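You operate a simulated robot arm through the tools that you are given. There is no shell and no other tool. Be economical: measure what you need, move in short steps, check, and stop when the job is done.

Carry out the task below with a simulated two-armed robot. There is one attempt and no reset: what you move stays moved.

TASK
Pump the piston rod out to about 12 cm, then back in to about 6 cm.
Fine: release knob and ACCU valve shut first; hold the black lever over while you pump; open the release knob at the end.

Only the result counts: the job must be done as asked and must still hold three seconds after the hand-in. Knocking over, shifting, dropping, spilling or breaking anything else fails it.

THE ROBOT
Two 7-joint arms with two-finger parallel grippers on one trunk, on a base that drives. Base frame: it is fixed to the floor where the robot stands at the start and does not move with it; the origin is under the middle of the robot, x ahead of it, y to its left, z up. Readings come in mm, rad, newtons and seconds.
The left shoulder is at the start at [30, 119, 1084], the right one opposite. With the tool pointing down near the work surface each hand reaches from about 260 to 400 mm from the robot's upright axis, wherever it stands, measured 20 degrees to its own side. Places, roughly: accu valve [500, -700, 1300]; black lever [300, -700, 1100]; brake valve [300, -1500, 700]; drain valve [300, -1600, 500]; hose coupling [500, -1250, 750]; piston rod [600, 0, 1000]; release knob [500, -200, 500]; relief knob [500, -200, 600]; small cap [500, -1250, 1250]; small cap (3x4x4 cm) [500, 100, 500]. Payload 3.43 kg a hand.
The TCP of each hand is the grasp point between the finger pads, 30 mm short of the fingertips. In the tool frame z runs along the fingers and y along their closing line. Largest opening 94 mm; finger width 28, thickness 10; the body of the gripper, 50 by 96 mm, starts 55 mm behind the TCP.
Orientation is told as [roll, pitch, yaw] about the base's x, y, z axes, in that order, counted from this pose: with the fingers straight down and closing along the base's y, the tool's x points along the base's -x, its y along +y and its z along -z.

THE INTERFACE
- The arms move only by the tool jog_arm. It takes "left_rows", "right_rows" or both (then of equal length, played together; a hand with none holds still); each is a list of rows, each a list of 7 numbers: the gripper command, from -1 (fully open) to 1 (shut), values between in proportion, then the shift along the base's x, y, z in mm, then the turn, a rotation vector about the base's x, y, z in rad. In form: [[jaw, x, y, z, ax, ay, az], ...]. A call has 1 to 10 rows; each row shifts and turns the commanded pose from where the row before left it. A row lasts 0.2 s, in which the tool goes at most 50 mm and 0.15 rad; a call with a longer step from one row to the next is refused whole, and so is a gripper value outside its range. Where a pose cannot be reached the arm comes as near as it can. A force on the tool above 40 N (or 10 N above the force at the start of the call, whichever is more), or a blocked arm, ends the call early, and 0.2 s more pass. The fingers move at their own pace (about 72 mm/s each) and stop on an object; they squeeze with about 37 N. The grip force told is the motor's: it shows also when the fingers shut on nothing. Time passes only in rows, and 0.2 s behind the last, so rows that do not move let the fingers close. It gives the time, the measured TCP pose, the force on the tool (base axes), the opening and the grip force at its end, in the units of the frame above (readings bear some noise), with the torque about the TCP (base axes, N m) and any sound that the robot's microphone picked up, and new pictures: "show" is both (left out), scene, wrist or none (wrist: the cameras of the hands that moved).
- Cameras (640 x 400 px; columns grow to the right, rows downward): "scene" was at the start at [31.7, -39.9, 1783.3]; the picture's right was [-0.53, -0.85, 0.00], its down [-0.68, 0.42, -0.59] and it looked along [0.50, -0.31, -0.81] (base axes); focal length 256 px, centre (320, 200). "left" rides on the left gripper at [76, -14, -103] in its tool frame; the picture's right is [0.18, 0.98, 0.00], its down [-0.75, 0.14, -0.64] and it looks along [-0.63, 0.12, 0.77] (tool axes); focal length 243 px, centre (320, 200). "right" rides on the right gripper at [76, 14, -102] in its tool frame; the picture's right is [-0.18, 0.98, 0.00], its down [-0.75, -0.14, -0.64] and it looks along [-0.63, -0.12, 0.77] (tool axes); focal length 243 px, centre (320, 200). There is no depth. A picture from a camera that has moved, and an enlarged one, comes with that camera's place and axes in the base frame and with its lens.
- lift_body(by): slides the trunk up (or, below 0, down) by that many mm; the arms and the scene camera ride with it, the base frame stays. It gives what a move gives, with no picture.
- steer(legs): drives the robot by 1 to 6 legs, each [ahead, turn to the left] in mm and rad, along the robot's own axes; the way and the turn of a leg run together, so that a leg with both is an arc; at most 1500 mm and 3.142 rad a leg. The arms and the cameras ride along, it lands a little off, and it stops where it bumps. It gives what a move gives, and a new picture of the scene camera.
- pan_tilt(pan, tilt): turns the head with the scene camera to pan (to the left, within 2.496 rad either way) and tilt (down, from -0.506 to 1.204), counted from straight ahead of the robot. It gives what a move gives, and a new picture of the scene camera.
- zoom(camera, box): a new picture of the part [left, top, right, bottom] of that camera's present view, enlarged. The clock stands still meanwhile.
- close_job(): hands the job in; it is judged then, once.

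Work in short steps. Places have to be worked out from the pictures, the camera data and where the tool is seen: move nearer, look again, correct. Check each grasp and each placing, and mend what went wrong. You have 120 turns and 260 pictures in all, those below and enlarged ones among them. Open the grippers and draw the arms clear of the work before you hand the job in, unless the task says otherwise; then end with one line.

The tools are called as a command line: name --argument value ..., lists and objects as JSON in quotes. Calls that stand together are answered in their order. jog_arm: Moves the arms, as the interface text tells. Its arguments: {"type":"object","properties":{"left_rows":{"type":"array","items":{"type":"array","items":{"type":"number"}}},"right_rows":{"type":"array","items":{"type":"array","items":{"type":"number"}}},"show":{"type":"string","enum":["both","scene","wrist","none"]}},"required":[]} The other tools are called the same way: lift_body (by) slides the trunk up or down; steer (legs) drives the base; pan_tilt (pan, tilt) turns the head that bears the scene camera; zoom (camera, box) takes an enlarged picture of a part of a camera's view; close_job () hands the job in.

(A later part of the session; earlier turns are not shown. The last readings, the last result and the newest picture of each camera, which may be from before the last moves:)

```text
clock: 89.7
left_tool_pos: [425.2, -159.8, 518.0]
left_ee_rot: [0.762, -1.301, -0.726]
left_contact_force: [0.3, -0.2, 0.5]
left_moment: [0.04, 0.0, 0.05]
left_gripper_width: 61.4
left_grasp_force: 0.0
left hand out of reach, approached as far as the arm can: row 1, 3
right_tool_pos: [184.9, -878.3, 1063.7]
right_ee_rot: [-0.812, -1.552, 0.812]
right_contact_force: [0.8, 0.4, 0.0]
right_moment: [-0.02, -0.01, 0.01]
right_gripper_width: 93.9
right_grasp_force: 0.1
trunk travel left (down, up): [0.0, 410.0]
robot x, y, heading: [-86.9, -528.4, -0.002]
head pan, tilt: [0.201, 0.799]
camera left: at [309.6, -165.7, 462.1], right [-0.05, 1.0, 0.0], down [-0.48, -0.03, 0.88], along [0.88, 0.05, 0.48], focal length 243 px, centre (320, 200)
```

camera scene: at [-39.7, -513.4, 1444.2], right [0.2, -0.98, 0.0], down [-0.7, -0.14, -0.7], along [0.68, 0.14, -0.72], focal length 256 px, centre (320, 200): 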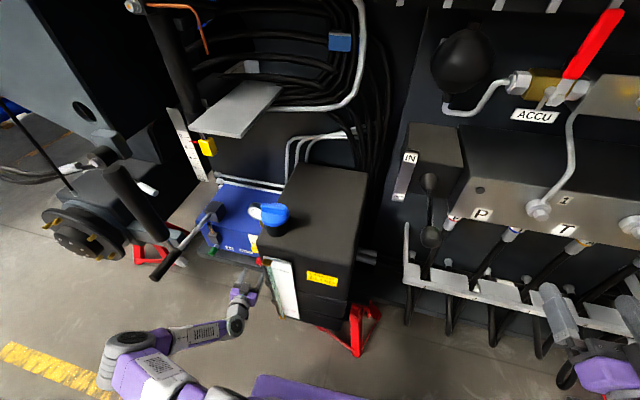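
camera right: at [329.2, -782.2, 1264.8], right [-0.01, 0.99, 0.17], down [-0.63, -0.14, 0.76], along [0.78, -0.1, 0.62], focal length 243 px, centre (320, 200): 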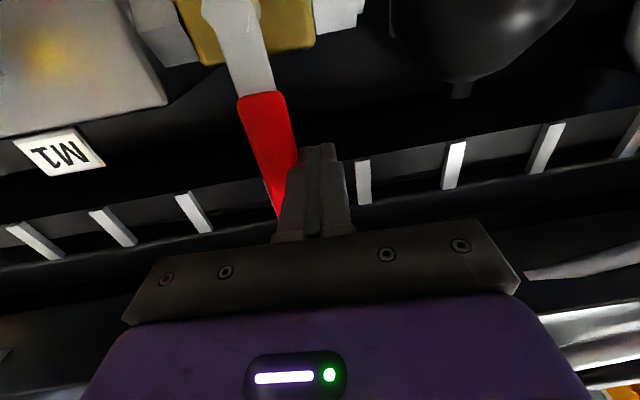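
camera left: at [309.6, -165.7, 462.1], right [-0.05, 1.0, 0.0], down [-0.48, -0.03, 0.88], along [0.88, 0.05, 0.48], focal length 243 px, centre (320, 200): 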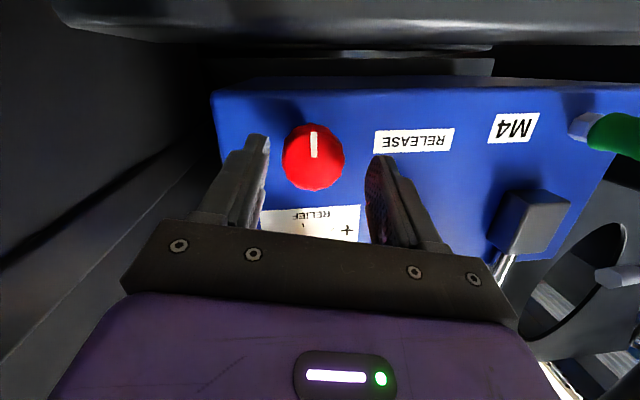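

Fingertips straddle the knob at its height. I go 8 mm deeper and close.

jog_arm --left_rows '[[-0.3, 8, -1, 0, 0, 0, 0], [1, 0, 0, 0, 0, 0, 0], [1, 0, 0, 0, 0, 0, 0], [1, 0, 0, 0, 0, 0, 0]]' --show "wrist"

```text
clock: 90.7
left_tool_pos: [433.7, -165.3, 519.2]
left_ee_rot: [0.755, -1.3, -0.725]
left_contact_force: [1.2, -13.6, -4.3]
left_moment: [-0.13, 0.0, -1.03]
left_gripper_width: 38.1
left_grasp_force: 45.0
right_tool_pos: [184.8, -878.8, 1063.3]
right_ee_rot: [-0.781, -1.553, 0.781]
right_contact_force: [0.2, -0.2, -0.7]
right_moment: [-0.01, 0.03, 0.02]
right_gripper_width: 94.2
right_grasp_force: 0.2
trunk travel left (down, up): [0.0, 410.0]
robot x, y, heading: [-87.5, -529.5, 0.004]
head pan, tilt: [0.201, 0.799]
camera left: at [318.5, -169.7, 463.1], right [-0.05, 1.0, 0.0], down [-0.48, -0.02, 0.88], along [0.88, 0.04, 0.48], focal length 243 px, centre (320, 200)
```

left: 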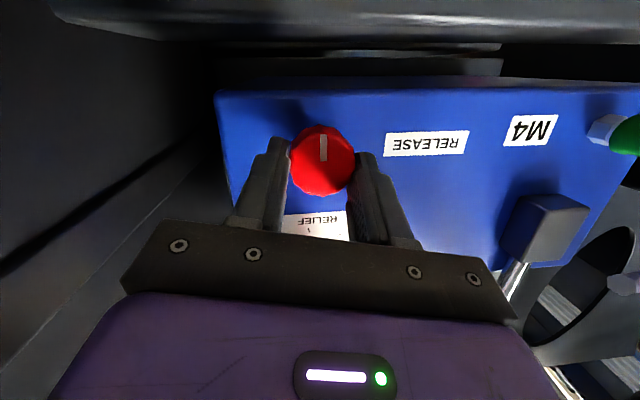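

Gripped (38 mm). I relieve the side force by 3 mm and turn clockwise ~0.5 rad.

jog_arm --left_rows '[[1, 0, 3, -1, 0, 0, 0], [1, 0, 0, -1, 0.12, 0, -0.01], [1, 0, 0, 0, 0.12, 0, -0.02], [1, 0, 0, 0, 0.12, 0, -0.02], [1, 0, 0, 0, 0.12, 0, -0.02]]' --show "wrist"

```text
clock: 91.4
left_tool_pos: [434.7, -165.1, 518.4]
left_ee_rot: [1.038, -1.183, -1.022]
left_contact_force: [9.5, 2.6, -4.4]
left_moment: [0.06, 1.01, -0.64]
left_gripper_width: 37.2
left_grasp_force: 45.2
left hand out of reach, approached as far as the arm can: row 2
right_tool_pos: [185.3, -877.0, 1064.3]
right_ee_rot: [-0.815, -1.55, 0.817]
right_contact_force: [0.1, 0.2, -0.2]
right_moment: [0.0, -0.02, 0.0]
right_gripper_width: 93.9
right_grasp_force: 0.1
trunk travel left (down, up): [0.0, 410.0]
robot x, y, heading: [-83.9, -527.9, -0.005]
head pan, tilt: [0.201, 0.799]
stopped in row 3 (left hand): the force on the tool passed its limit at 42 N (the readings are from after the stop); the commanded pose is now the measured one
camera left: at [318.4, -158.5, 463.4], right [-0.02, 0.99, 0.15], down [-0.48, -0.14, 0.87], along [0.88, -0.06, 0.48], focal length 243 px, centre (320, 200)
```

left: 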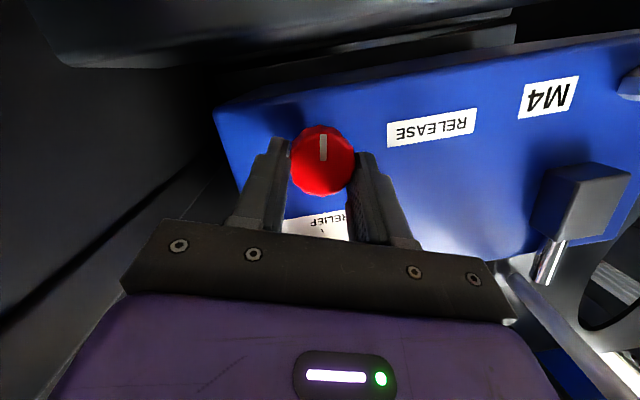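

The knob follows the hand. I continue turning in gentle steps.

jog_arm --left_rows '[[1, 0, 0, 0, 0.08, 0, -0.015], [1, 0, 0, 0, 0.08, 0, -0.015], [1, 0, 0, 0, 0.08, 0, -0.015], [1, 0, 0, 0, 0.08, 0, -0.015], [1, 0, 0, 0, 0.08, 0, -0.015], [1, 0, 0, 0, 0.08, 0, -0.015]]' --show "wrist"

```text
clock: 92.8
left_tool_pos: [433.5, -165.7, 518.0]
left_ee_rot: [1.318, -0.747, -1.359]
left_contact_force: [15.0, 1.9, -14.7]
left_moment: [-0.09, -0.48, 0.49]
left_gripper_width: 37.7
left_grasp_force: 45.0
left hand out of reach, approached as far as the arm can: row 5
right_tool_pos: [186.2, -876.9, 1064.2]
right_ee_rot: [-0.791, -1.551, 0.79]
right_contact_force: [-0.2, -0.3, 0.2]
right_moment: [0.02, 0.01, 0.0]
right_gripper_width: 93.9
right_grasp_force: 0.0
trunk travel left (down, up): [0.0, 410.0]
robot x, y, heading: [-90.9, -528.5, -0.007]
head pan, tilt: [0.201, 0.799]
stopped in row 6 (left hand): the force on the tool passed its limit at 41 N (the readings are from after the stop); the commanded pose is now the measured one
camera left: at [319.5, -125.0, 475.6], right [0.07, 0.82, 0.57], down [-0.5, -0.47, 0.73], along [0.86, -0.34, 0.37], focal length 243 px, centre (320, 200)
```

left: 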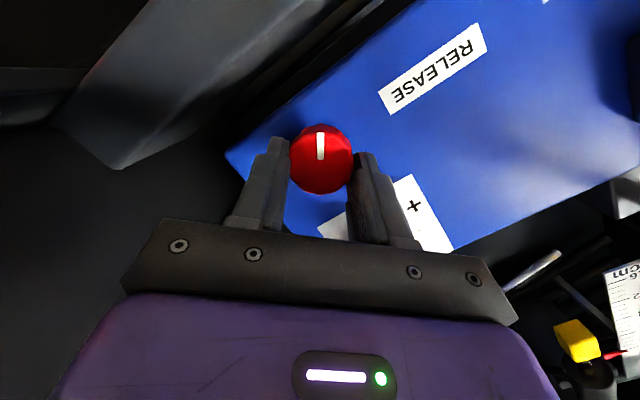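

Still following, no stop torque yet. Continue.

jog_arm --left_rows '[[1, -1, 0, -1, 0.08, 0, -0.015], [1, 0, 0, -1, 0.08, 0, -0.015], [1, 0, 0, 0, 0.08, 0, -0.015], [1, 0, 0, 0, 0.08, 0, -0.015], [1, 0, 0, 0, 0.08, 0, -0.015], [1, 0, 0, 0, 0.08, 0, -0.015]]' --show "wrist"

```text
clock: 93.3
left_tool_pos: [432.1, -165.5, 518.5]
left_ee_rot: [1.336, -0.646, -1.391]
left_contact_force: [15.9, 2.5, -14.7]
left_moment: [-0.09, -0.35, 0.36]
left_gripper_width: 37.9
left_grasp_force: 44.7
left hand out of reach, approached as far as the arm can: row 2
right_tool_pos: [187.1, -878.0, 1063.0]
right_ee_rot: [-0.798, -1.55, 0.795]
right_contact_force: [0.8, 0.1, -0.4]
right_moment: [-0.02, 0.0, -0.03]
right_gripper_width: 94.0
right_grasp_force: 0.0
trunk travel left (down, up): [0.0, 410.0]
robot x, y, heading: [-86.2, -530.5, -0.004]
head pan, tilt: [0.201, 0.799]
stopped in row 2 (left hand): the force on the tool passed its limit at 41 N (the readings are from after the stop); the commanded pose is now the measured one
camera left: at [319.8, -118.6, 480.7], right [0.1, 0.75, 0.65], down [-0.51, -0.53, 0.68], along [0.86, -0.39, 0.33], focal length 243 px, centre (320, 200)
```

left: 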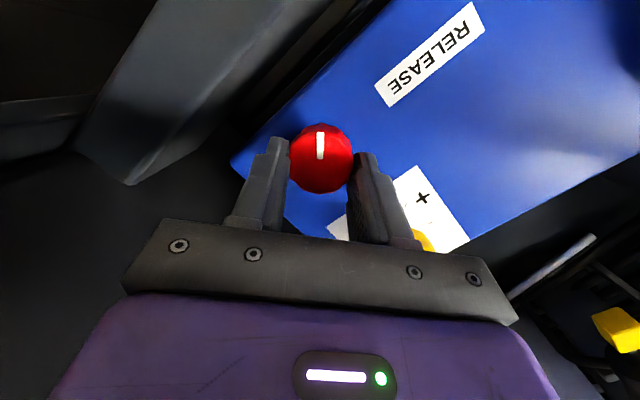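

The arm is at its reach limit here, so each step jerks the force up. I'll release the knob, back away, and shift the robot ~80 mm to the right with a gentle S-curve so the left hand works further out, where it reaches lower.

jog_arm --left_rows '[[-0.3, 0, 0, 0, 0, 0, 0], [-0.3, 0, 0, 0, 0, 0, 0], [-0.3, -25, 0, 3, 0, 0, 0], [-0.3, -25, 0, 0, 0, 0, 0], [-0.3, -20, 0, 0, -0.1, 0, 0.02], [-0.3, 0, 0, 0, -0.15, 0, 0.03], [-0.3, 0, 0, 0, -0.15, 0, 0.03], [-0.3, 0, 0, 0, -0.15, 0, 0.03], [-0.3, 0, 0, 0, -0.15, 0, 0.03]]' --show "wrist"

steer --legs '[[-200, 0], [-200, 0.4], [-200, -0.4], [500, 0]]'

zoom --camera "left" --box '[0, 0, 640, 400]'

```text
refused: row 6 steps farther than a row can; nothing moved
```

```text
clock: 94.1
left_tool_pos: [432.5, -166.2, 519.5]
left_ee_rot: [1.334, -0.649, -1.388]
left_contact_force: [15.2, 4.9, -15.0]
left_moment: [-0.07, -0.46, 0.31]
left_gripper_width: 38.0
left_grasp_force: 44.6
right_tool_pos: [181.7, -877.8, 1064.5]
right_ee_rot: [-0.816, -1.55, 0.814]
right_contact_force: [-0.2, -0.3, 0.2]
right_moment: [-0.04, 0.02, 0.01]
right_gripper_width: 94.3
right_grasp_force: 0.3
trunk travel left (down, up): [0.0, 410.0]
robot x, y, heading: [-89.6, -530.1, -0.008]
head pan, tilt: [0.201, 0.799]
stopped in leg 1: the force on the tool passed its limit at 64 N (the readings are from after the stop); the commanded pose is now the measured one
camera scene: at [-39.3, -512.8, 1444.2], right [0.19, -0.98, 0.0], down [-0.7, -0.14, -0.7], along [0.68, 0.13, -0.72], focal length 256 px, centre (320, 200)
```

scene: 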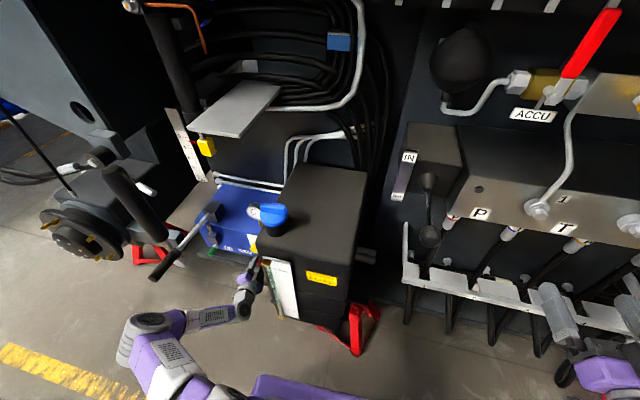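

```text
1.00 times, centred on (320, 200) of left (not enlarged: the box is as wide or as high as the picture)
camera zoom: at [319.6, -118.9, 480.9], right [0.1, 0.75, 0.65], down [-0.5, -0.53, 0.69], along [0.86, -0.39, 0.33], focal length 243 px, centre (320, 200)
```

zoom: 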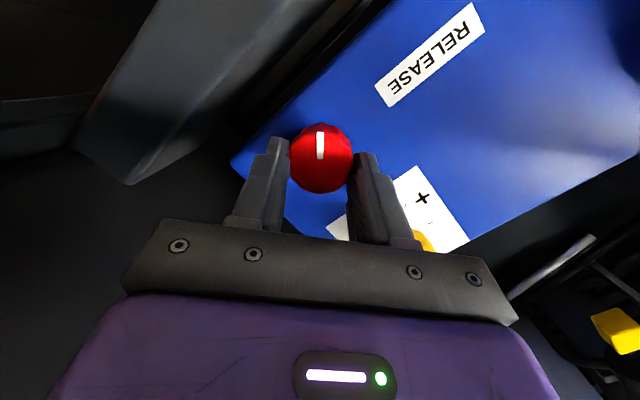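

My arm call was refused, and the drive stopped safely by the force guard with the knob still held. Now I release, retract and roll back first.

jog_arm --left_rows '[[-0.3, 0, 0, 0, 0, 0, 0], [-0.3, 0, 0, 0, 0, 0, 0], [-0.3, -25, 0, 3, 0, 0, 0], [-0.3, -25, 0, 0, 0, 0, 0], [-0.3, -25, 0, 0, -0.1, 0, 0.02], [-0.3, 0, 0, 0, -0.14, 0, 0.03], [-0.3, 0, 0, 0, -0.14, 0, 0.03], [-0.3, 0, 0, 0, -0.14, 0, 0.03], [-0.3, 0, 0, 0, -0.14, 0, 0.03]]' --show "wrist"

```text
clock: 96.1
left_tool_pos: [356.8, -165.8, 522.9]
left_ee_rot: [0.821, -1.256, -0.803]
left_contact_force: [-0.9, 0.6, 0.0]
left_moment: [0.03, -0.01, 0.0]
left_gripper_width: 61.0
left_grasp_force: 0.1
right_tool_pos: [180.8, -879.2, 1064.1]
right_ee_rot: [-0.836, -1.55, 0.833]
right_contact_force: [0.5, 0.2, -0.7]
right_moment: [0.04, -0.02, 0.0]
right_gripper_width: 93.9
right_grasp_force: 0.2
trunk travel left (down, up): [0.0, 410.0]
robot x, y, heading: [-89.0, -529.5, -0.002]
head pan, tilt: [0.201, 0.799]
camera left: at [240.6, -167.6, 469.8], right [-0.03, 1.0, 0.05], down [-0.46, -0.06, 0.88], along [0.89, 0.01, 0.47], focal length 243 px, centre (320, 200)
```

left: 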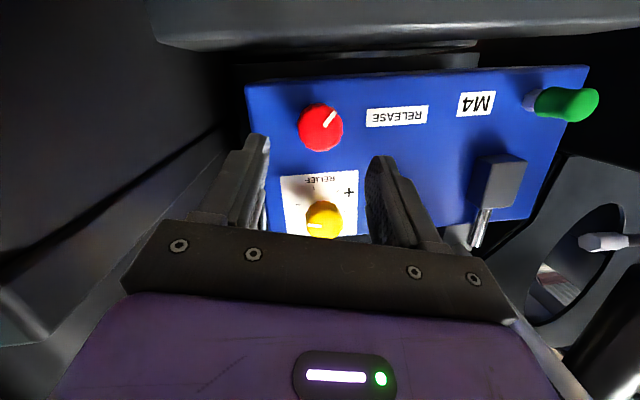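

The mark has turned ~40° clockwise. Now the S-curve shift of the base to the right.

steer --legs '[[-200, 0], [-200, 0.4], [-200, -0.4], [520, 0]]'

```text
clock: 102.5
left_tool_pos: [264.8, -239.1, 524.6]
left_ee_rot: [0.825, -1.255, -0.801]
left_contact_force: [-4.0, 1.0, 3.0]
left_moment: [-0.12, -0.11, -0.1]
left_gripper_width: 60.4
left_grasp_force: 0.1
right_tool_pos: [98.0, -951.8, 1064.1]
right_ee_rot: [-0.865, -1.551, 0.872]
right_contact_force: [-0.6, 0.2, 0.0]
right_moment: [0.01, 0.0, 0.03]
right_gripper_width: 94.2
right_grasp_force: 0.0
trunk travel left (down, up): [0.0, 410.0]
robot x, y, heading: [-177.8, -598.1, -0.003]
head pan, tilt: [0.201, 0.799]
stopped in leg 4: the force on the tool passed its limit at 101 N (the readings are from after the stop); the commanded pose is now the measured one
camera scene: at [-127.9, -588.3, 1444.2], right [0.2, -0.98, 0.0], down [-0.7, -0.14, -0.7], along [0.68, 0.14, -0.72], focal length 256 px, centre (320, 200)
```

scene: 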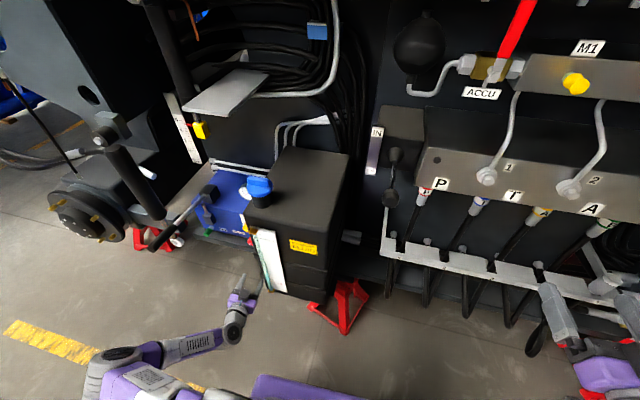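

The hand moved along with the base and touched the tank front — I should have shifted it left first. I back off and inspect.

steer --legs '[[-80, 0]]'

zoom --camera "scene" --box '[170, 100, 370, 300]'

jog_arm --left_rows '[[-0.3, 0, 30, 0, 0, 0, 0], [-0.3, 0, 30, 0, 0, 0, 0], [-0.3, 0, 18, 0, 0, 0, 0], [-0.3, 0, 0, -10, 0, 0, 0], [-0.3, 0, 0, -8, -0.08, 0, 0]]' --show "wrist"

```text
clock: 103.6
left_tool_pos: [184.1, -239.8, 523.6]
left_ee_rot: [0.823, -1.253, -0.8]
left_contact_force: [-0.3, 0.7, 0.1]
left_moment: [0.0, 0.0, 0.03]
left_gripper_width: 61.1
left_grasp_force: 0.1
right_tool_pos: [18.2, -950.5, 1064.5]
right_ee_rot: [-0.842, -1.55, 0.846]
right_contact_force: [0.0, -0.2, -0.5]
right_moment: [0.02, 0.02, -0.02]
right_gripper_width: 94.0
right_grasp_force: 0.1
trunk travel left (down, up): [0.0, 410.0]
robot x, y, heading: [-257.9, -604.6, 0.0]
head pan, tilt: [0.201, 0.799]
camera scene: at [-208.0, -588.4, 1444.3], right [0.2, -0.98, 0.0], down [-0.7, -0.14, -0.7], along [0.68, 0.14, -0.72], focal length 256 px, centre (320, 200)
```

scene: 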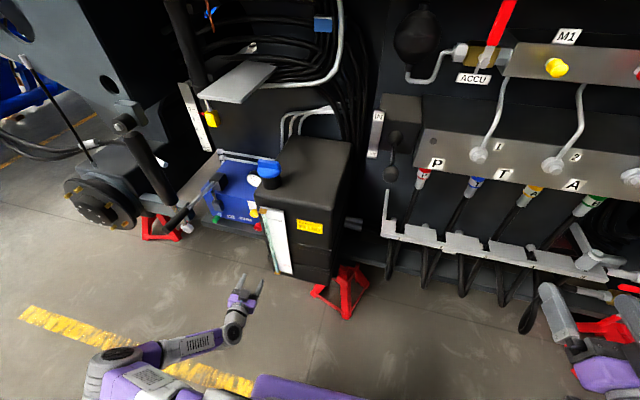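

```text
2.00 times, centred on (270, 200) of scene
camera zoom: at [-208.0, -588.4, 1444.3], right [0.2, -0.98, 0.0], down [-0.7, -0.14, -0.7], along [0.68, 0.14, -0.72], focal length 512 px, centre (420, 200)
```

zoom: 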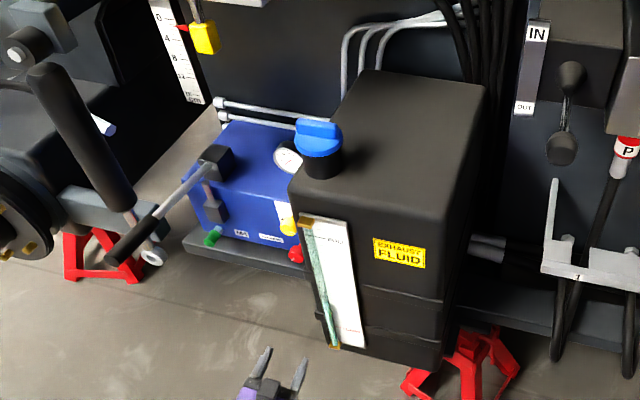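

```text
clock: 104.8
left_tool_pos: [184.4, -161.4, 504.8]
left_ee_rot: [0.609, -1.305, -0.596]
left_contact_force: [-1.1, -0.4, 0.5]
left_moment: [-0.02, -0.01, 0.01]
left_gripper_width: 61.0
left_grasp_force: 0.1
right_tool_pos: [18.3, -951.4, 1064.8]
right_ee_rot: [-0.83, -1.553, 0.835]
right_contact_force: [0.5, -0.4, -0.3]
right_moment: [0.0, -0.01, -0.03]
right_gripper_width: 94.1
right_grasp_force: 0.1
trunk travel left (down, up): [0.0, 410.0]
robot x, y, heading: [-254.4, -605.3, 0.0]
head pan, tilt: [0.201, 0.799]
camera left: at [68.4, -166.5, 450.5], right [-0.04, 1.0, -0.03], down [-0.46, 0.01, 0.89], along [0.89, 0.05, 0.46], focal length 243 px, centre (320, 200)
```

left: 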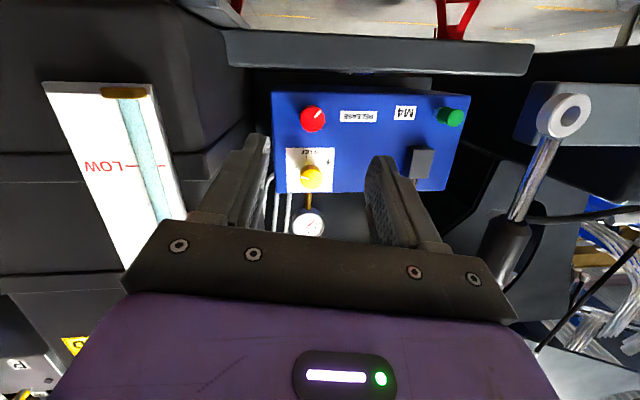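

Tank is fine. The hand is at (184,-161,505) in reach. I pre-roll it by -0.6 rad for a longer turn and drive ahead 195 mm.

jog_arm --left_rows '[[-0.3, 0, 0, 0, -0.14, 0, 0.03], [-0.3, 0, 0, 0, -0.14, 0, 0.03], [-0.3, 0, 0, 0, -0.14, 0, 0.03], [-0.3, 0, 0, 0, -0.14, 0, 0.03]]' --show "none"

steer --legs '[[195, 0]]'

zoom --camera "left" --box '[0, 0, 640, 400]'

```text
clock: 105.8
left_tool_pos: [184.7, -159.8, 504.2]
left_ee_rot: [-1.047, -1.091, 1.12]
left_contact_force: [0.1, -0.5, 0.0]
left_moment: [-0.02, 0.02, 0.01]
left_gripper_width: 61.1
left_grasp_force: 0.0
right_tool_pos: [18.9, -951.8, 1065.2]
right_ee_rot: [-0.833, -1.552, 0.838]
right_contact_force: [-0.1, -0.8, 0.2]
right_moment: [-0.02, 0.02, -0.02]
right_gripper_width: 94.0
right_grasp_force: 0.1
trunk travel left (down, up): [0.0, 410.0]
robot x, y, heading: [-255.4, -607.2, -0.0]
head pan, tilt: [0.201, 0.799]
```

```text
clock: 107.3
left_tool_pos: [375.3, -158.8, 503.8]
left_ee_rot: [-1.045, -1.095, 1.118]
left_contact_force: [-0.2, -0.8, -0.1]
left_moment: [0.01, 0.0, -0.05]
left_gripper_width: 61.0
left_grasp_force: 0.1
right_tool_pos: [212.5, -950.6, 1064.2]
right_ee_rot: [-0.831, -1.553, 0.84]
right_contact_force: [-0.2, -0.1, -0.2]
right_moment: [0.01, 0.0, -0.02]
right_gripper_width: 94.1
right_grasp_force: 0.0
trunk travel left (down, up): [0.0, 410.0]
robot x, y, heading: [-62.2, -605.2, 0.004]
head pan, tilt: [0.201, 0.799]
camera scene: at [-14.5, -587.8, 1444.2], right [0.2, -0.98, 0.0], down [-0.7, -0.15, -0.7], along [0.68, 0.14, -0.72], focal length 256 px, centre (320, 200)
```

scene: 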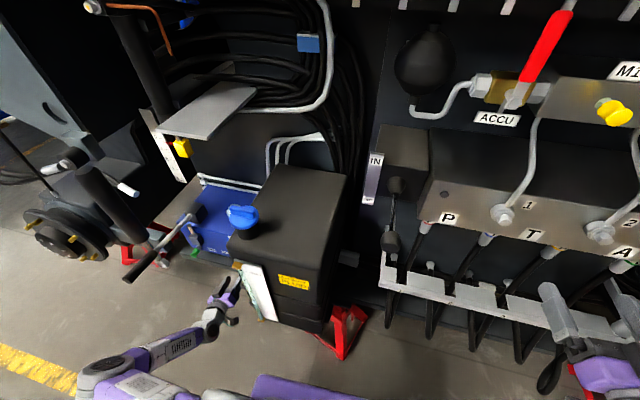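

```text
1.00 times, centred on (320, 200) of left (not enlarged: the box is as wide or as high as the picture)
camera zoom: at [263.1, -205.3, 466.0], right [-0.15, 0.82, -0.55], down [-0.49, 0.42, 0.76], along [0.86, 0.39, 0.34], focal length 243 px, centre (320, 200)
```

zoom: 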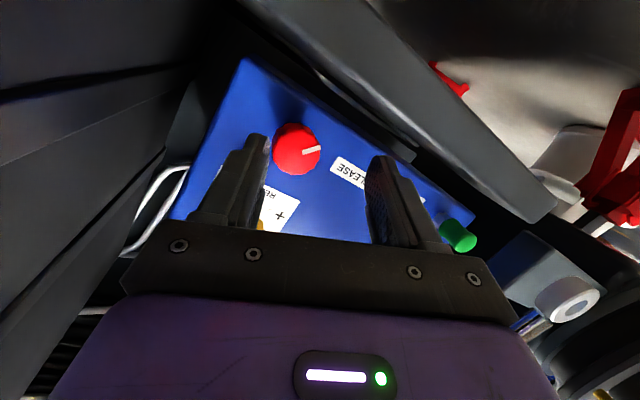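

Knob at ≈(440,-164,508). I move in around it and close.

jog_arm --left_rows '[[-0.3, 20, -2, 3, 0, 0, 0], [-0.3, 20, -2, 3, 0, 0, 0], [-0.3, 17, -1, 2, 0, 0, 0], [1, 0, 0, 0, 0, 0, 0], [1, 0, 0, 0, 0, 0, 0], [1, 0, 0, 0, 0, 0, 0]]' --show "wrist"

```text
clock: 108.7
left_tool_pos: [434.8, -164.7, 513.6]
left_ee_rot: [-1.045, -1.094, 1.118]
left_contact_force: [-0.5, -7.7, 3.1]
left_moment: [0.0, -0.4, -0.72]
left_gripper_width: 39.4
left_grasp_force: 45.2
right_tool_pos: [212.4, -951.0, 1064.2]
right_ee_rot: [-0.827, -1.551, 0.835]
right_contact_force: [0.1, 0.1, 0.8]
right_moment: [-0.01, -0.06, 0.0]
right_gripper_width: 93.9
right_grasp_force: 0.1
trunk travel left (down, up): [0.0, 410.0]
robot x, y, heading: [-63.1, -602.3, 0.002]
head pan, tilt: [0.201, 0.799]
camera left: at [321.3, -211.6, 474.7], right [-0.15, 0.82, -0.55], down [-0.49, 0.42, 0.76], along [0.86, 0.39, 0.34], focal length 243 px, centre (320, 200)
```

left: 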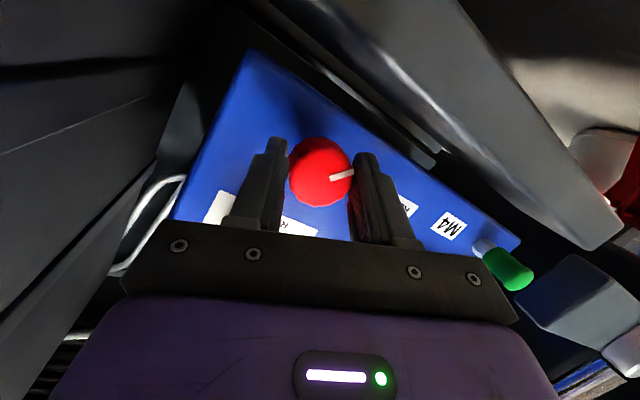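

Gripped with low side force and no reach flags. Turn clockwise 0.8 rad.

jog_arm --left_rows '[[1, 0, 1, -1, 0.1, 0, -0.024], [1, 0, 0, 0, 0.1, 0, -0.024], [1, 0, 0, 0, 0.1, 0, -0.024], [1, 0, 0, 0, 0.1, 0, -0.024], [1, 0, 0, 0, 0.1, 0, -0.024], [1, 0, 0, 0, 0.1, 0, -0.024], [1, 0, 0, 0, 0.1, 0, -0.024], [1, 0, 0, 0, 0.1, 0, -0.024]]' --show "wrist"

```text
clock: 110.5
left_tool_pos: [433.1, -161.5, 512.5]
left_ee_rot: [1.066, -1.118, -1.091]
left_contact_force: [17.1, 0.0, 7.8]
left_moment: [-0.04, 0.19, 1.02]
left_gripper_width: 37.3
left_grasp_force: 44.7
right_tool_pos: [213.7, -951.0, 1063.0]
right_ee_rot: [-0.81, -1.551, 0.817]
right_contact_force: [-0.8, 0.6, -0.2]
right_moment: [-0.02, 0.03, 0.0]
right_gripper_width: 94.1
right_grasp_force: 0.0
trunk travel left (down, up): [0.0, 410.0]
robot x, y, heading: [-61.3, -603.3, 0.004]
head pan, tilt: [0.201, 0.799]
camera left: at [317.3, -146.5, 460.2], right [0.03, 0.98, 0.21], down [-0.47, -0.18, 0.87], along [0.88, -0.12, 0.45], focal length 243 px, centre (320, 200)
```

left: 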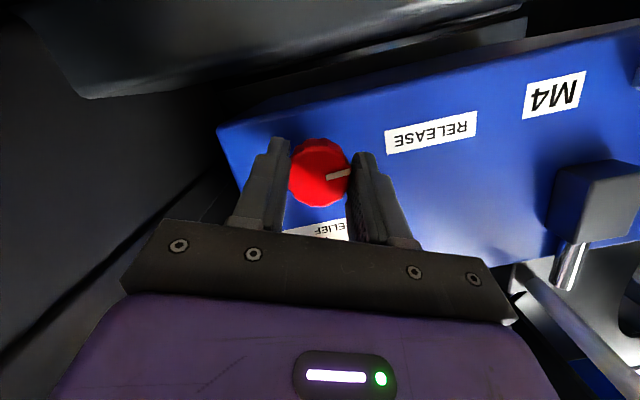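

Smooth. Continue another 0.8 rad.

jog_arm --left_rows '[[1, -1, 0, -1, 0.1, 0, -0.024], [1, -1, 0, 0, 0.1, 0, -0.024], [1, 0, 0, 0, 0.1, 0, -0.024], [1, 0, 0, 0, 0.1, 0, -0.024], [1, 0, 0, 0, 0.1, 0, -0.024], [1, 0, 0, 0, 0.1, 0, -0.024], [1, 0, 0, 0, 0.1, 0, -0.024], [1, 0, 0, 0, 0.1, 0, -0.024]]' --show "wrist"

```text
clock: 112.3
left_tool_pos: [430.6, -159.0, 515.6]
left_ee_rot: [1.36, -0.337, -1.497]
left_contact_force: [1.7, 21.9, 18.1]
left_moment: [-0.1, -1.38, 1.97]
left_gripper_width: 39.1
left_grasp_force: 45.4
right_tool_pos: [211.8, -950.8, 1064.0]
right_ee_rot: [-0.889, -1.55, 0.897]
right_contact_force: [-1.1, 0.6, 0.0]
right_moment: [0.0, -0.01, -0.01]
right_gripper_width: 94.0
right_grasp_force: 0.0
trunk travel left (down, up): [0.0, 410.0]
robot x, y, heading: [-63.1, -601.0, 0.005]
head pan, tilt: [0.201, 0.799]
camera left: at [323.1, -91.5, 497.0], right [0.17, 0.51, 0.85], down [-0.55, -0.66, 0.51], along [0.82, -0.55, 0.17], focal length 243 px, centre (320, 200)
```

left: 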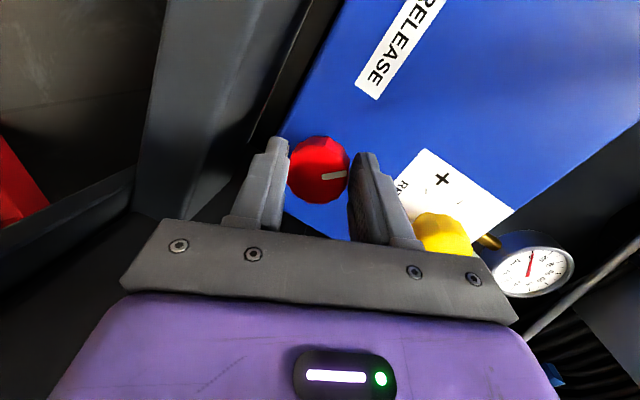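

Turned ~130° in total so far, no end-stop torque. I open, roll the hand back 1.45 rad around the knob and regrip.

jog_arm --left_rows '[[-0.35, 0, 0, 0, 0, 0, 0], [-0.35, 0, -2, -2, 0, 0, 0], [-0.35, 0, -2, 0, -0.14, 0, 0.034], [-0.35, 0, 0, 0, -0.14, 0, 0.034], [-0.35, 0, 0, 0, -0.14, 0, 0.034], [-0.35, 0, 0, 0, -0.14, 0, 0.034], [-0.35, 0, 0, 0, -0.14, 0, 0.034], [-0.35, 0, 0, 0, -0.14, 0, 0.034], [-0.35, 0, 0, 0, -0.14, 0, 0.034], [-0.35, 0, 0, 0, -0.14, 0, 0.034]]' --show "wrist"

```text
clock: 114.5
left_tool_pos: [429.8, -166.8, 509.8]
left_ee_rot: [0.299, -1.339, -0.285]
left_contact_force: [-0.1, -0.6, -0.2]
left_moment: [-0.01, 0.0, 0.02]
left_gripper_width: 63.6
left_grasp_force: 0.1
right_tool_pos: [211.6, -949.8, 1064.2]
right_ee_rot: [-0.839, -1.55, 0.846]
right_contact_force: [0.4, 0.1, 1.4]
right_moment: [0.01, 0.01, 0.0]
right_gripper_width: 93.9
right_grasp_force: 0.1
trunk travel left (down, up): [0.0, 410.0]
robot x, y, heading: [-63.5, -603.9, 0.003]
head pan, tilt: [0.201, 0.799]
camera left: at [314.0, -177.6, 456.3], right [-0.05, 0.99, -0.11], down [-0.46, 0.08, 0.88], along [0.89, 0.09, 0.45], focal length 243 px, centre (320, 200)
```

left: 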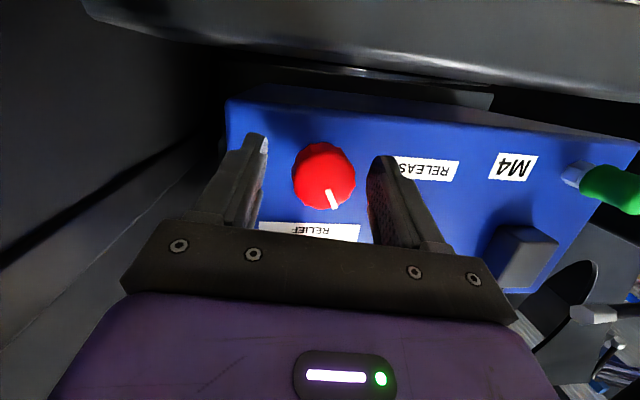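

The mark is now near 12 o'clock in the world. I roll back a bit more, regrip and continue.

jog_arm --left_rows '[[-0.35, 2, 1, 0, -0.14, 0, 0.034], [-0.35, 2, 1, 1, -0.14, 0, 0.034], [-0.35, 0, 0, 1, -0.14, 0, 0.034], [1, 0, 0, 0, 0, 0, 0], [1, 0, 0, 0, 0, 0, 0], [1, 0, 0, 0, 0, 0, 0], [1, 0, 0, 0, 0.1, 0, -0.024], [1, 0, 0, 0, 0.1, 0, -0.024], [1, 0, 0, 0, 0.1, 0, -0.024], [1, 0, 0, 0, 0.1, 0, -0.024]]' --show "wrist"

```text
clock: 116.7
left_tool_pos: [435.3, -162.3, 510.1]
left_ee_rot: [0.242, -1.34, -0.22]
left_contact_force: [4.3, 3.0, -4.4]
left_moment: [0.0, -0.1, 0.37]
left_gripper_width: 38.0
left_grasp_force: 45.5
right_tool_pos: [212.6, -948.4, 1062.9]
right_ee_rot: [-0.831, -1.551, 0.839]
right_contact_force: [-0.3, -0.1, 0.2]
right_moment: [0.0, -0.01, -0.02]
right_gripper_width: 93.9
right_grasp_force: 0.1
trunk travel left (down, up): [0.0, 410.0]
robot x, y, heading: [-64.0, -605.5, 0.003]
head pan, tilt: [0.201, 0.799]
camera left: at [318.9, -176.2, 457.9], right [-0.06, 0.99, -0.13], down [-0.46, 0.09, 0.88], along [0.89, 0.11, 0.45], focal length 243 px, centre (320, 200)
```

left: 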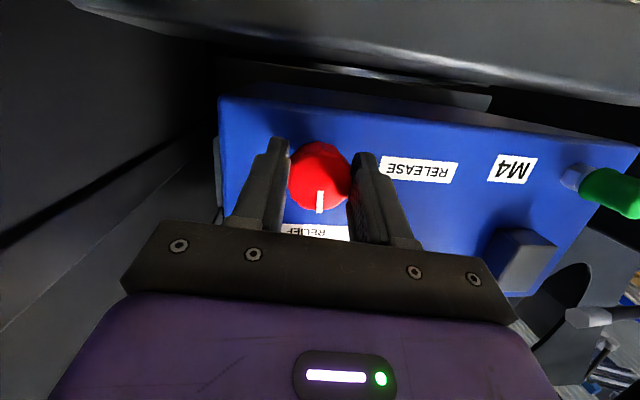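

Continuing to turn clockwise.

jog_arm --left_rows '[[1, 0, 0, 0, 0.1, 0, -0.024], [1, 0, 0, 0, 0.1, 0, -0.024], [1, 0, 0, 0, 0.1, 0, -0.024], [1, 0, 0, 0, 0.1, 0, -0.024], [1, 0, 0, 0, 0.1, 0, -0.024], [1, -1, 1, 0, 0.1, 0, -0.024], [1, 0, 0, 0, 0.1, 0, -0.024], [1, 0, 1, 0, 0.1, 0, -0.024], [1, 0, 0, 0, 0.1, 0, -0.024], [1, 0, 1, 0, 0.1, 0, -0.024]]' --show "wrist"

```text
clock: 118.9
left_tool_pos: [433.4, -157.7, 513.5]
left_ee_rot: [1.344, -0.482, -1.452]
left_contact_force: [5.4, 31.3, 12.9]
left_moment: [-1.17, -0.61, 1.76]
left_gripper_width: 39.2
left_grasp_force: 45.0
right_tool_pos: [211.8, -948.4, 1063.2]
right_ee_rot: [-0.893, -1.551, 0.903]
right_contact_force: [-0.3, 0.1, 0.8]
right_moment: [-0.01, 0.0, 0.02]
right_gripper_width: 94.1
right_grasp_force: 0.0
trunk travel left (down, up): [0.0, 410.0]
robot x, y, heading: [-66.6, -601.3, 0.008]
head pan, tilt: [0.201, 0.799]
camera left: at [323.8, -97.0, 485.6], right [0.15, 0.63, 0.76], down [-0.53, -0.6, 0.6], along [0.84, -0.49, 0.24], focal length 243 px, centre (320, 200)
```

left: 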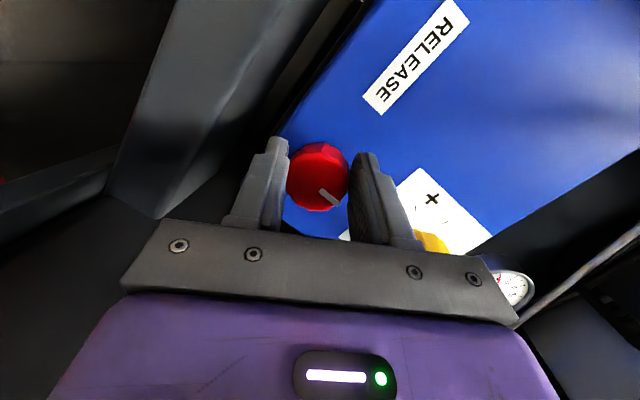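

The torque rose to -1.2 N·m and the mark slipped against the fingers: the knob is at its closed stop. I release, retract and look.

jog_arm --left_rows '[[-0.35, 0, 0, 0, 0, 0, 0], [-0.35, 0, 0, 0, 0, 0, 0], [-0.35, -25, -2, 0, 0, 0, 0], [-0.35, -25, 0, 0, -0.14, 0, 0.034], [-0.35, -25, 0, 0, -0.14, 0, 0.034], [-0.35, -25, 0, 0, -0.14, 0, 0.034], [-0.35, -25, 0, 0, -0.14, 0, 0.034], [-0.35, -25, 0, 0, -0.14, 0, 0.034], [-0.35, -15, 0, 0, -0.14, 0, 0.034]]' --show "wrist"

```text
clock: 120.9
left_tool_pos: [269.3, -165.4, 511.0]
left_ee_rot: [0.76, -1.264, -0.762]
left_contact_force: [1.2, -0.5, -0.2]
left_moment: [0.04, -0.01, 0.01]
left_gripper_width: 63.5
left_grasp_force: 0.0
right_tool_pos: [212.3, -949.4, 1064.0]
right_ee_rot: [-0.84, -1.551, 0.85]
right_contact_force: [-0.3, 0.5, 0.5]
right_moment: [-0.01, 0.01, -0.01]
right_gripper_width: 94.0
right_grasp_force: 0.1
trunk travel left (down, up): [0.0, 410.0]
robot x, y, heading: [-63.4, -602.9, -0.0]
head pan, tilt: [0.201, 0.799]
camera left: at [151.9, -165.2, 457.8], right [-0.02, 1.0, 0.03], down [-0.46, -0.03, 0.89], along [0.89, 0.0, 0.46], focal length 243 px, centre (320, 200)
```

left: 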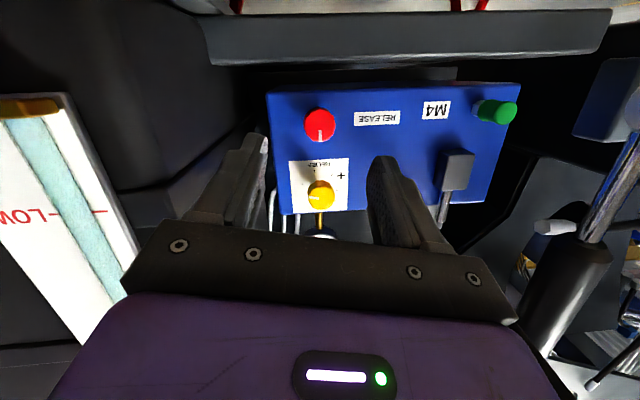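

The release knob's mark now points straight up (180° from before) at its stop: shut. Next: back away and reposition to y≈-316 so both levers are in reach.

steer --legs '[[-420, 0], [0, 1.571], [285, 0], [0, -1.571]]'

pan_tilt --pan 0.0 --tilt 0.7

```text
clock: 132.8
left_tool_pos: [-224.0, 153.5, 510.5]
left_ee_rot: [0.765, -1.263, -0.665]
left_contact_force: [-0.4, -0.5, 0.3]
left_moment: [-0.01, 0.0, 0.0]
left_gripper_width: 63.5
left_grasp_force: 0.1
right_tool_pos: [-200.7, -633.7, 1063.8]
right_ee_rot: [-0.841, -1.551, 0.951]
right_contact_force: [0.3, -0.8, 0.5]
right_moment: [0.03, -0.02, 0.0]
right_gripper_width: 93.8
right_grasp_force: 0.0
trunk travel left (down, up): [0.0, 410.0]
robot x, y, heading: [-510.5, -317.2, 0.105]
head pan, tilt: [0.201, 0.799]
camera scene: at [-463.3, -295.6, 1444.2], right [0.3, -0.95, 0.0], down [-0.68, -0.22, -0.7], along [0.67, 0.21, -0.72], focal length 256 px, centre (320, 200)
```

scene: 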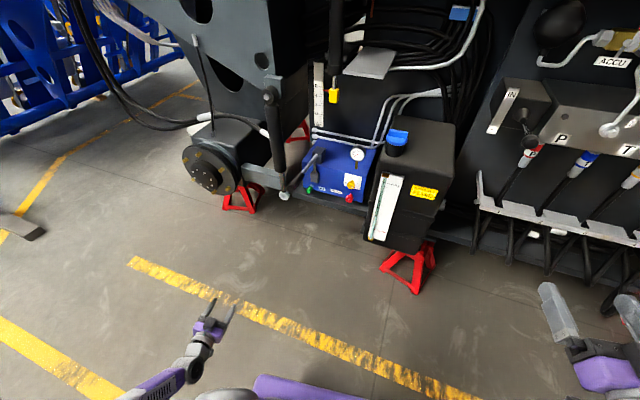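

```text
clock: 133.5
left_tool_pos: [-222.9, 153.9, 511.4]
left_ee_rot: [0.766, -1.265, -0.668]
left_contact_force: [-1.2, 0.2, -0.5]
left_moment: [0.0, 0.01, 0.0]
left_gripper_width: 63.8
left_grasp_force: 0.1
right_tool_pos: [-201.7, -633.7, 1063.2]
right_ee_rot: [-0.844, -1.55, 0.953]
right_contact_force: [-0.1, -0.3, 0.3]
right_moment: [0.0, 0.0, -0.04]
right_gripper_width: 94.0
right_grasp_force: 0.0
trunk travel left (down, up): [0.0, 410.0]
robot x, y, heading: [-511.3, -313.5, 0.104]
head pan, tilt: [0.0, 0.7]
camera scene: at [-455.8, -310.9, 1452.4], right [0.1, -0.99, 0.0], down [-0.64, -0.07, -0.76], along [0.76, 0.08, -0.64], focal length 256 px, centre (320, 200)
```

scene: 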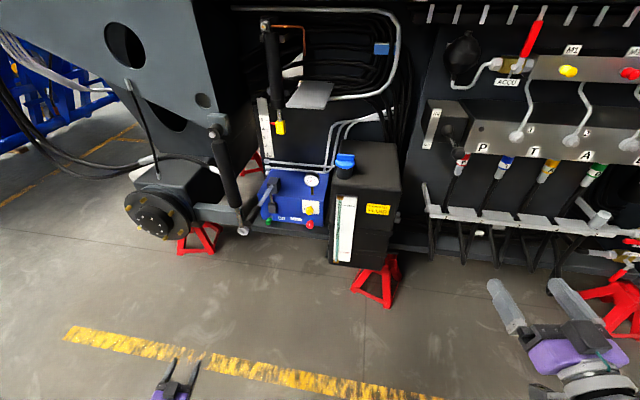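

I straighten the heading, and then set the left hand to z≈690 with the fingers level and rolled to close vertically.

steer --legs '[[0, -0.104]]'

jog_arm --left_rows '[[-0.35, 5, -8, 30, 0, 0, 0], [-0.35, 5, -8, 30, 0, 0, 0], [-0.35, 5, -8, 30, 0, -0.08, 0], [-0.35, 5, -8, 30, 0, -0.08, 0], [-0.35, 5, -8, 30, 0, -0.08, 0], [-0.35, 5, -8, 30, -0.14, 0, 0], [-0.35, 0, -8, 0, -0.14, 0, 0], [-0.35, 0, -8, 0, -0.14, 0, 0], [-0.35, 0, -8, 0, -0.14, 0, 0], [-0.35, 0, 0, 0, -0.14, 0, 0]]' --show "none"

jog_arm --left_rows '[[-0.35, 0, 0, 0, -0.14, 0, 0], [-0.35, 0, 0, 0, -0.14, 0, 0], [-0.35, 0, 0, 0, -0.14, 0, 0], [-0.35, 0, 0, 0, -0.14, 0, 0], [-0.35, 0, 0, 0, -0.14, 0, 0], [-0.35, 0, 0, 0, -0.14, 0, 0]]' --show "both"

```text
clock: 134.5
left_tool_pos: [-173.6, 120.5, 512.1]
left_ee_rot: [0.765, -1.263, -0.774]
left_contact_force: [0.2, -0.6, -0.2]
left_moment: [0.03, -0.03, 0.02]
left_gripper_width: 63.2
left_grasp_force: 0.0
right_tool_pos: [-236.6, -665.0, 1063.2]
right_ee_rot: [-0.841, -1.553, 0.841]
right_contact_force: [0.1, 0.9, 0.5]
right_moment: [0.01, 0.0, -0.02]
right_gripper_width: 93.8
right_grasp_force: 0.0
trunk travel left (down, up): [0.0, 410.0]
robot x, y, heading: [-509.4, -315.1, -0.002]
head pan, tilt: [0.0, 0.7]
camera scene: at [-455.5, -316.9, 1452.5], right [0.0, -1.0, 0.0], down [-0.64, 0.0, -0.76], along [0.76, 0.0, -0.64], focal length 256 px, centre (320, 200)
```

scene: 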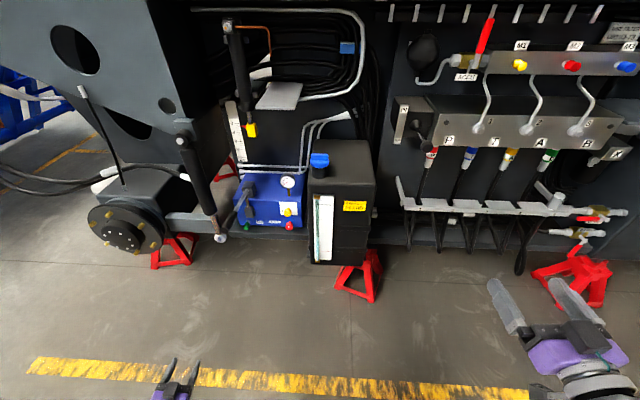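

```text
clock: 136.7
left_tool_pos: [-143.6, 46.4, 690.7]
left_ee_rot: [-1.583, -1.081, 1.606]
left_contact_force: [0.4, 0.7, 0.1]
left_moment: [0.0, 0.03, 0.03]
left_gripper_width: 63.5
left_grasp_force: 0.1
right_tool_pos: [-237.7, -664.7, 1064.1]
right_ee_rot: [-0.84, -1.552, 0.845]
right_contact_force: [1.3, -0.5, 0.3]
right_moment: [0.04, -0.03, -0.01]
right_gripper_width: 94.3
right_grasp_force: 0.2
trunk travel left (down, up): [0.0, 410.0]
robot x, y, heading: [-508.5, -314.0, -0.002]
head pan, tilt: [0.0, 0.7]
```

```text
clock: 138.1
left_tool_pos: [-145.9, 49.2, 690.9]
left_ee_rot: [-1.556, -0.241, 1.589]
left_contact_force: [-0.6, 0.8, 0.3]
left_moment: [0.04, 0.01, -0.01]
left_gripper_width: 63.7
left_grasp_force: 0.0
right_tool_pos: [-237.3, -665.1, 1064.4]
right_ee_rot: [-0.841, -1.551, 0.841]
right_contact_force: [0.3, -0.9, -0.4]
right_moment: [-0.01, 0.0, 0.03]
right_gripper_width: 94.3
right_grasp_force: 0.0
trunk travel left (down, up): [0.0, 410.0]
robot x, y, heading: [-508.9, -315.9, -0.005]
head pan, tilt: [0.0, 0.7]
camera scene: at [-455.5, -316.9, 1452.5], right [0.0, -1.0, 0.0], down [-0.64, 0.0, -0.76], along [0.76, 0.0, -0.64], focal length 256 px, centre (320, 200)
camera left: at [-244.5, -30.2, 688.0], right [-0.02, 0.06, -1.0], down [-0.66, 0.75, 0.05], along [0.75, 0.66, 0.03], focal length 243 px, centre (320, 200)
```

scene: 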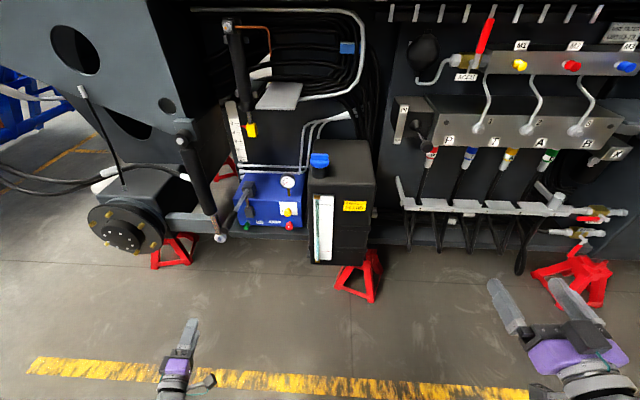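
left: 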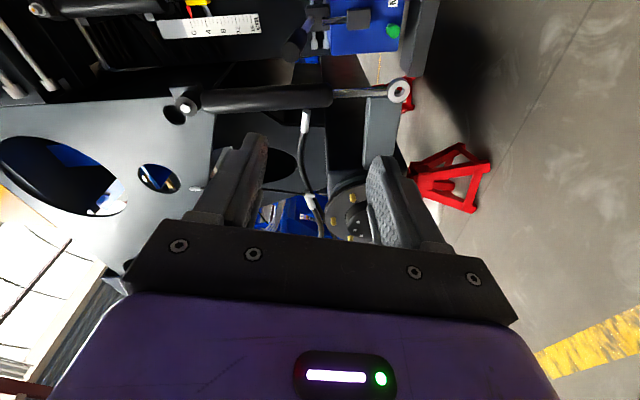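

Hand is posed. I zoom to localise the pump lever precisely from both cameras, and the black lever.

zoom --camera "scene" --box '[200, 90, 320, 250]'

zoom --camera "left" --box '[250, 0, 450, 110]'

zoom --camera "scene" --box '[380, 70, 480, 220]'

zoom --camera "right" --box '[0, 0, 640, 400]'

```text
2.50 times, centred on (260, 170) of scene
camera zoom: at [-455.5, -316.9, 1452.5], right [0.0, -1.0, 0.0], down [-0.64, 0.0, -0.76], along [0.76, 0.0, -0.64], focal length 639 px, centre (470, 275)
```

zoom: 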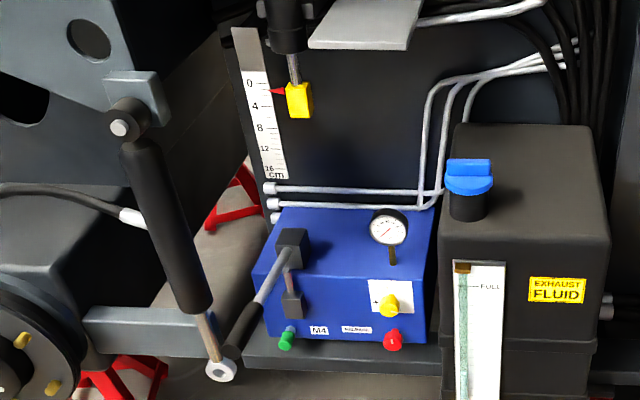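

```text
3.20 times, centred on (350, 55) of left
camera zoom: at [-244.5, -30.2, 688.0], right [-0.02, 0.06, -1.0], down [-0.66, 0.75, 0.05], along [0.75, 0.66, 0.03], focal length 776 px, centre (224, 664)
```

zoom: 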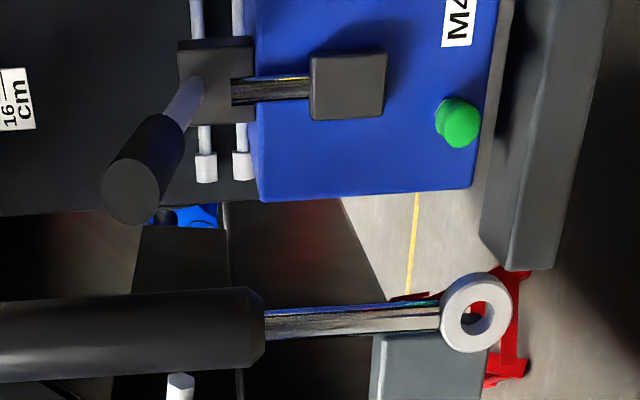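

```text
2.67 times, centred on (430, 145) of scene
camera zoom: at [-455.5, -316.9, 1452.5], right [0.0, -1.0, 0.0], down [-0.64, 0.0, -0.76], along [0.76, 0.0, -0.64], focal length 682 px, centre (27, 347)
```

zoom: 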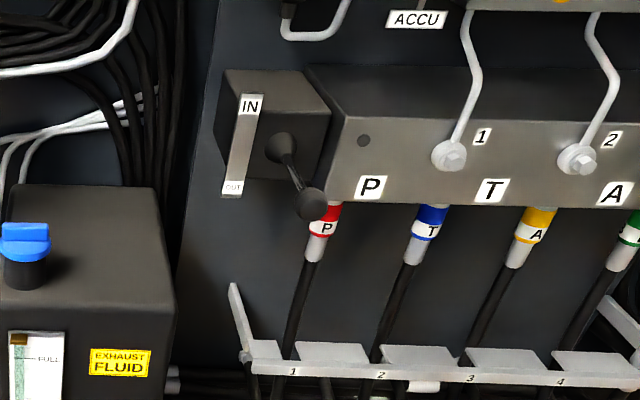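

```text
1.00 times, centred on (320, 200) of right (not enlarged: the box is as wide or as high as the picture)
camera zoom: at [-340.3, -652.6, 990.4], right [0.0, 0.99, 0.17], down [-0.63, -0.13, 0.76], along [0.77, -0.11, 0.62], focal length 243 px, centre (320, 200)
```

zoom: 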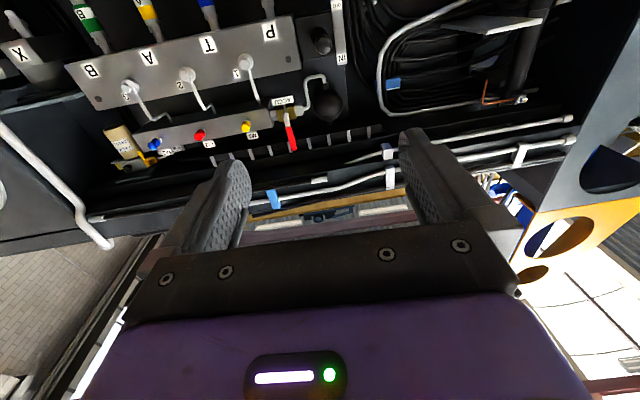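

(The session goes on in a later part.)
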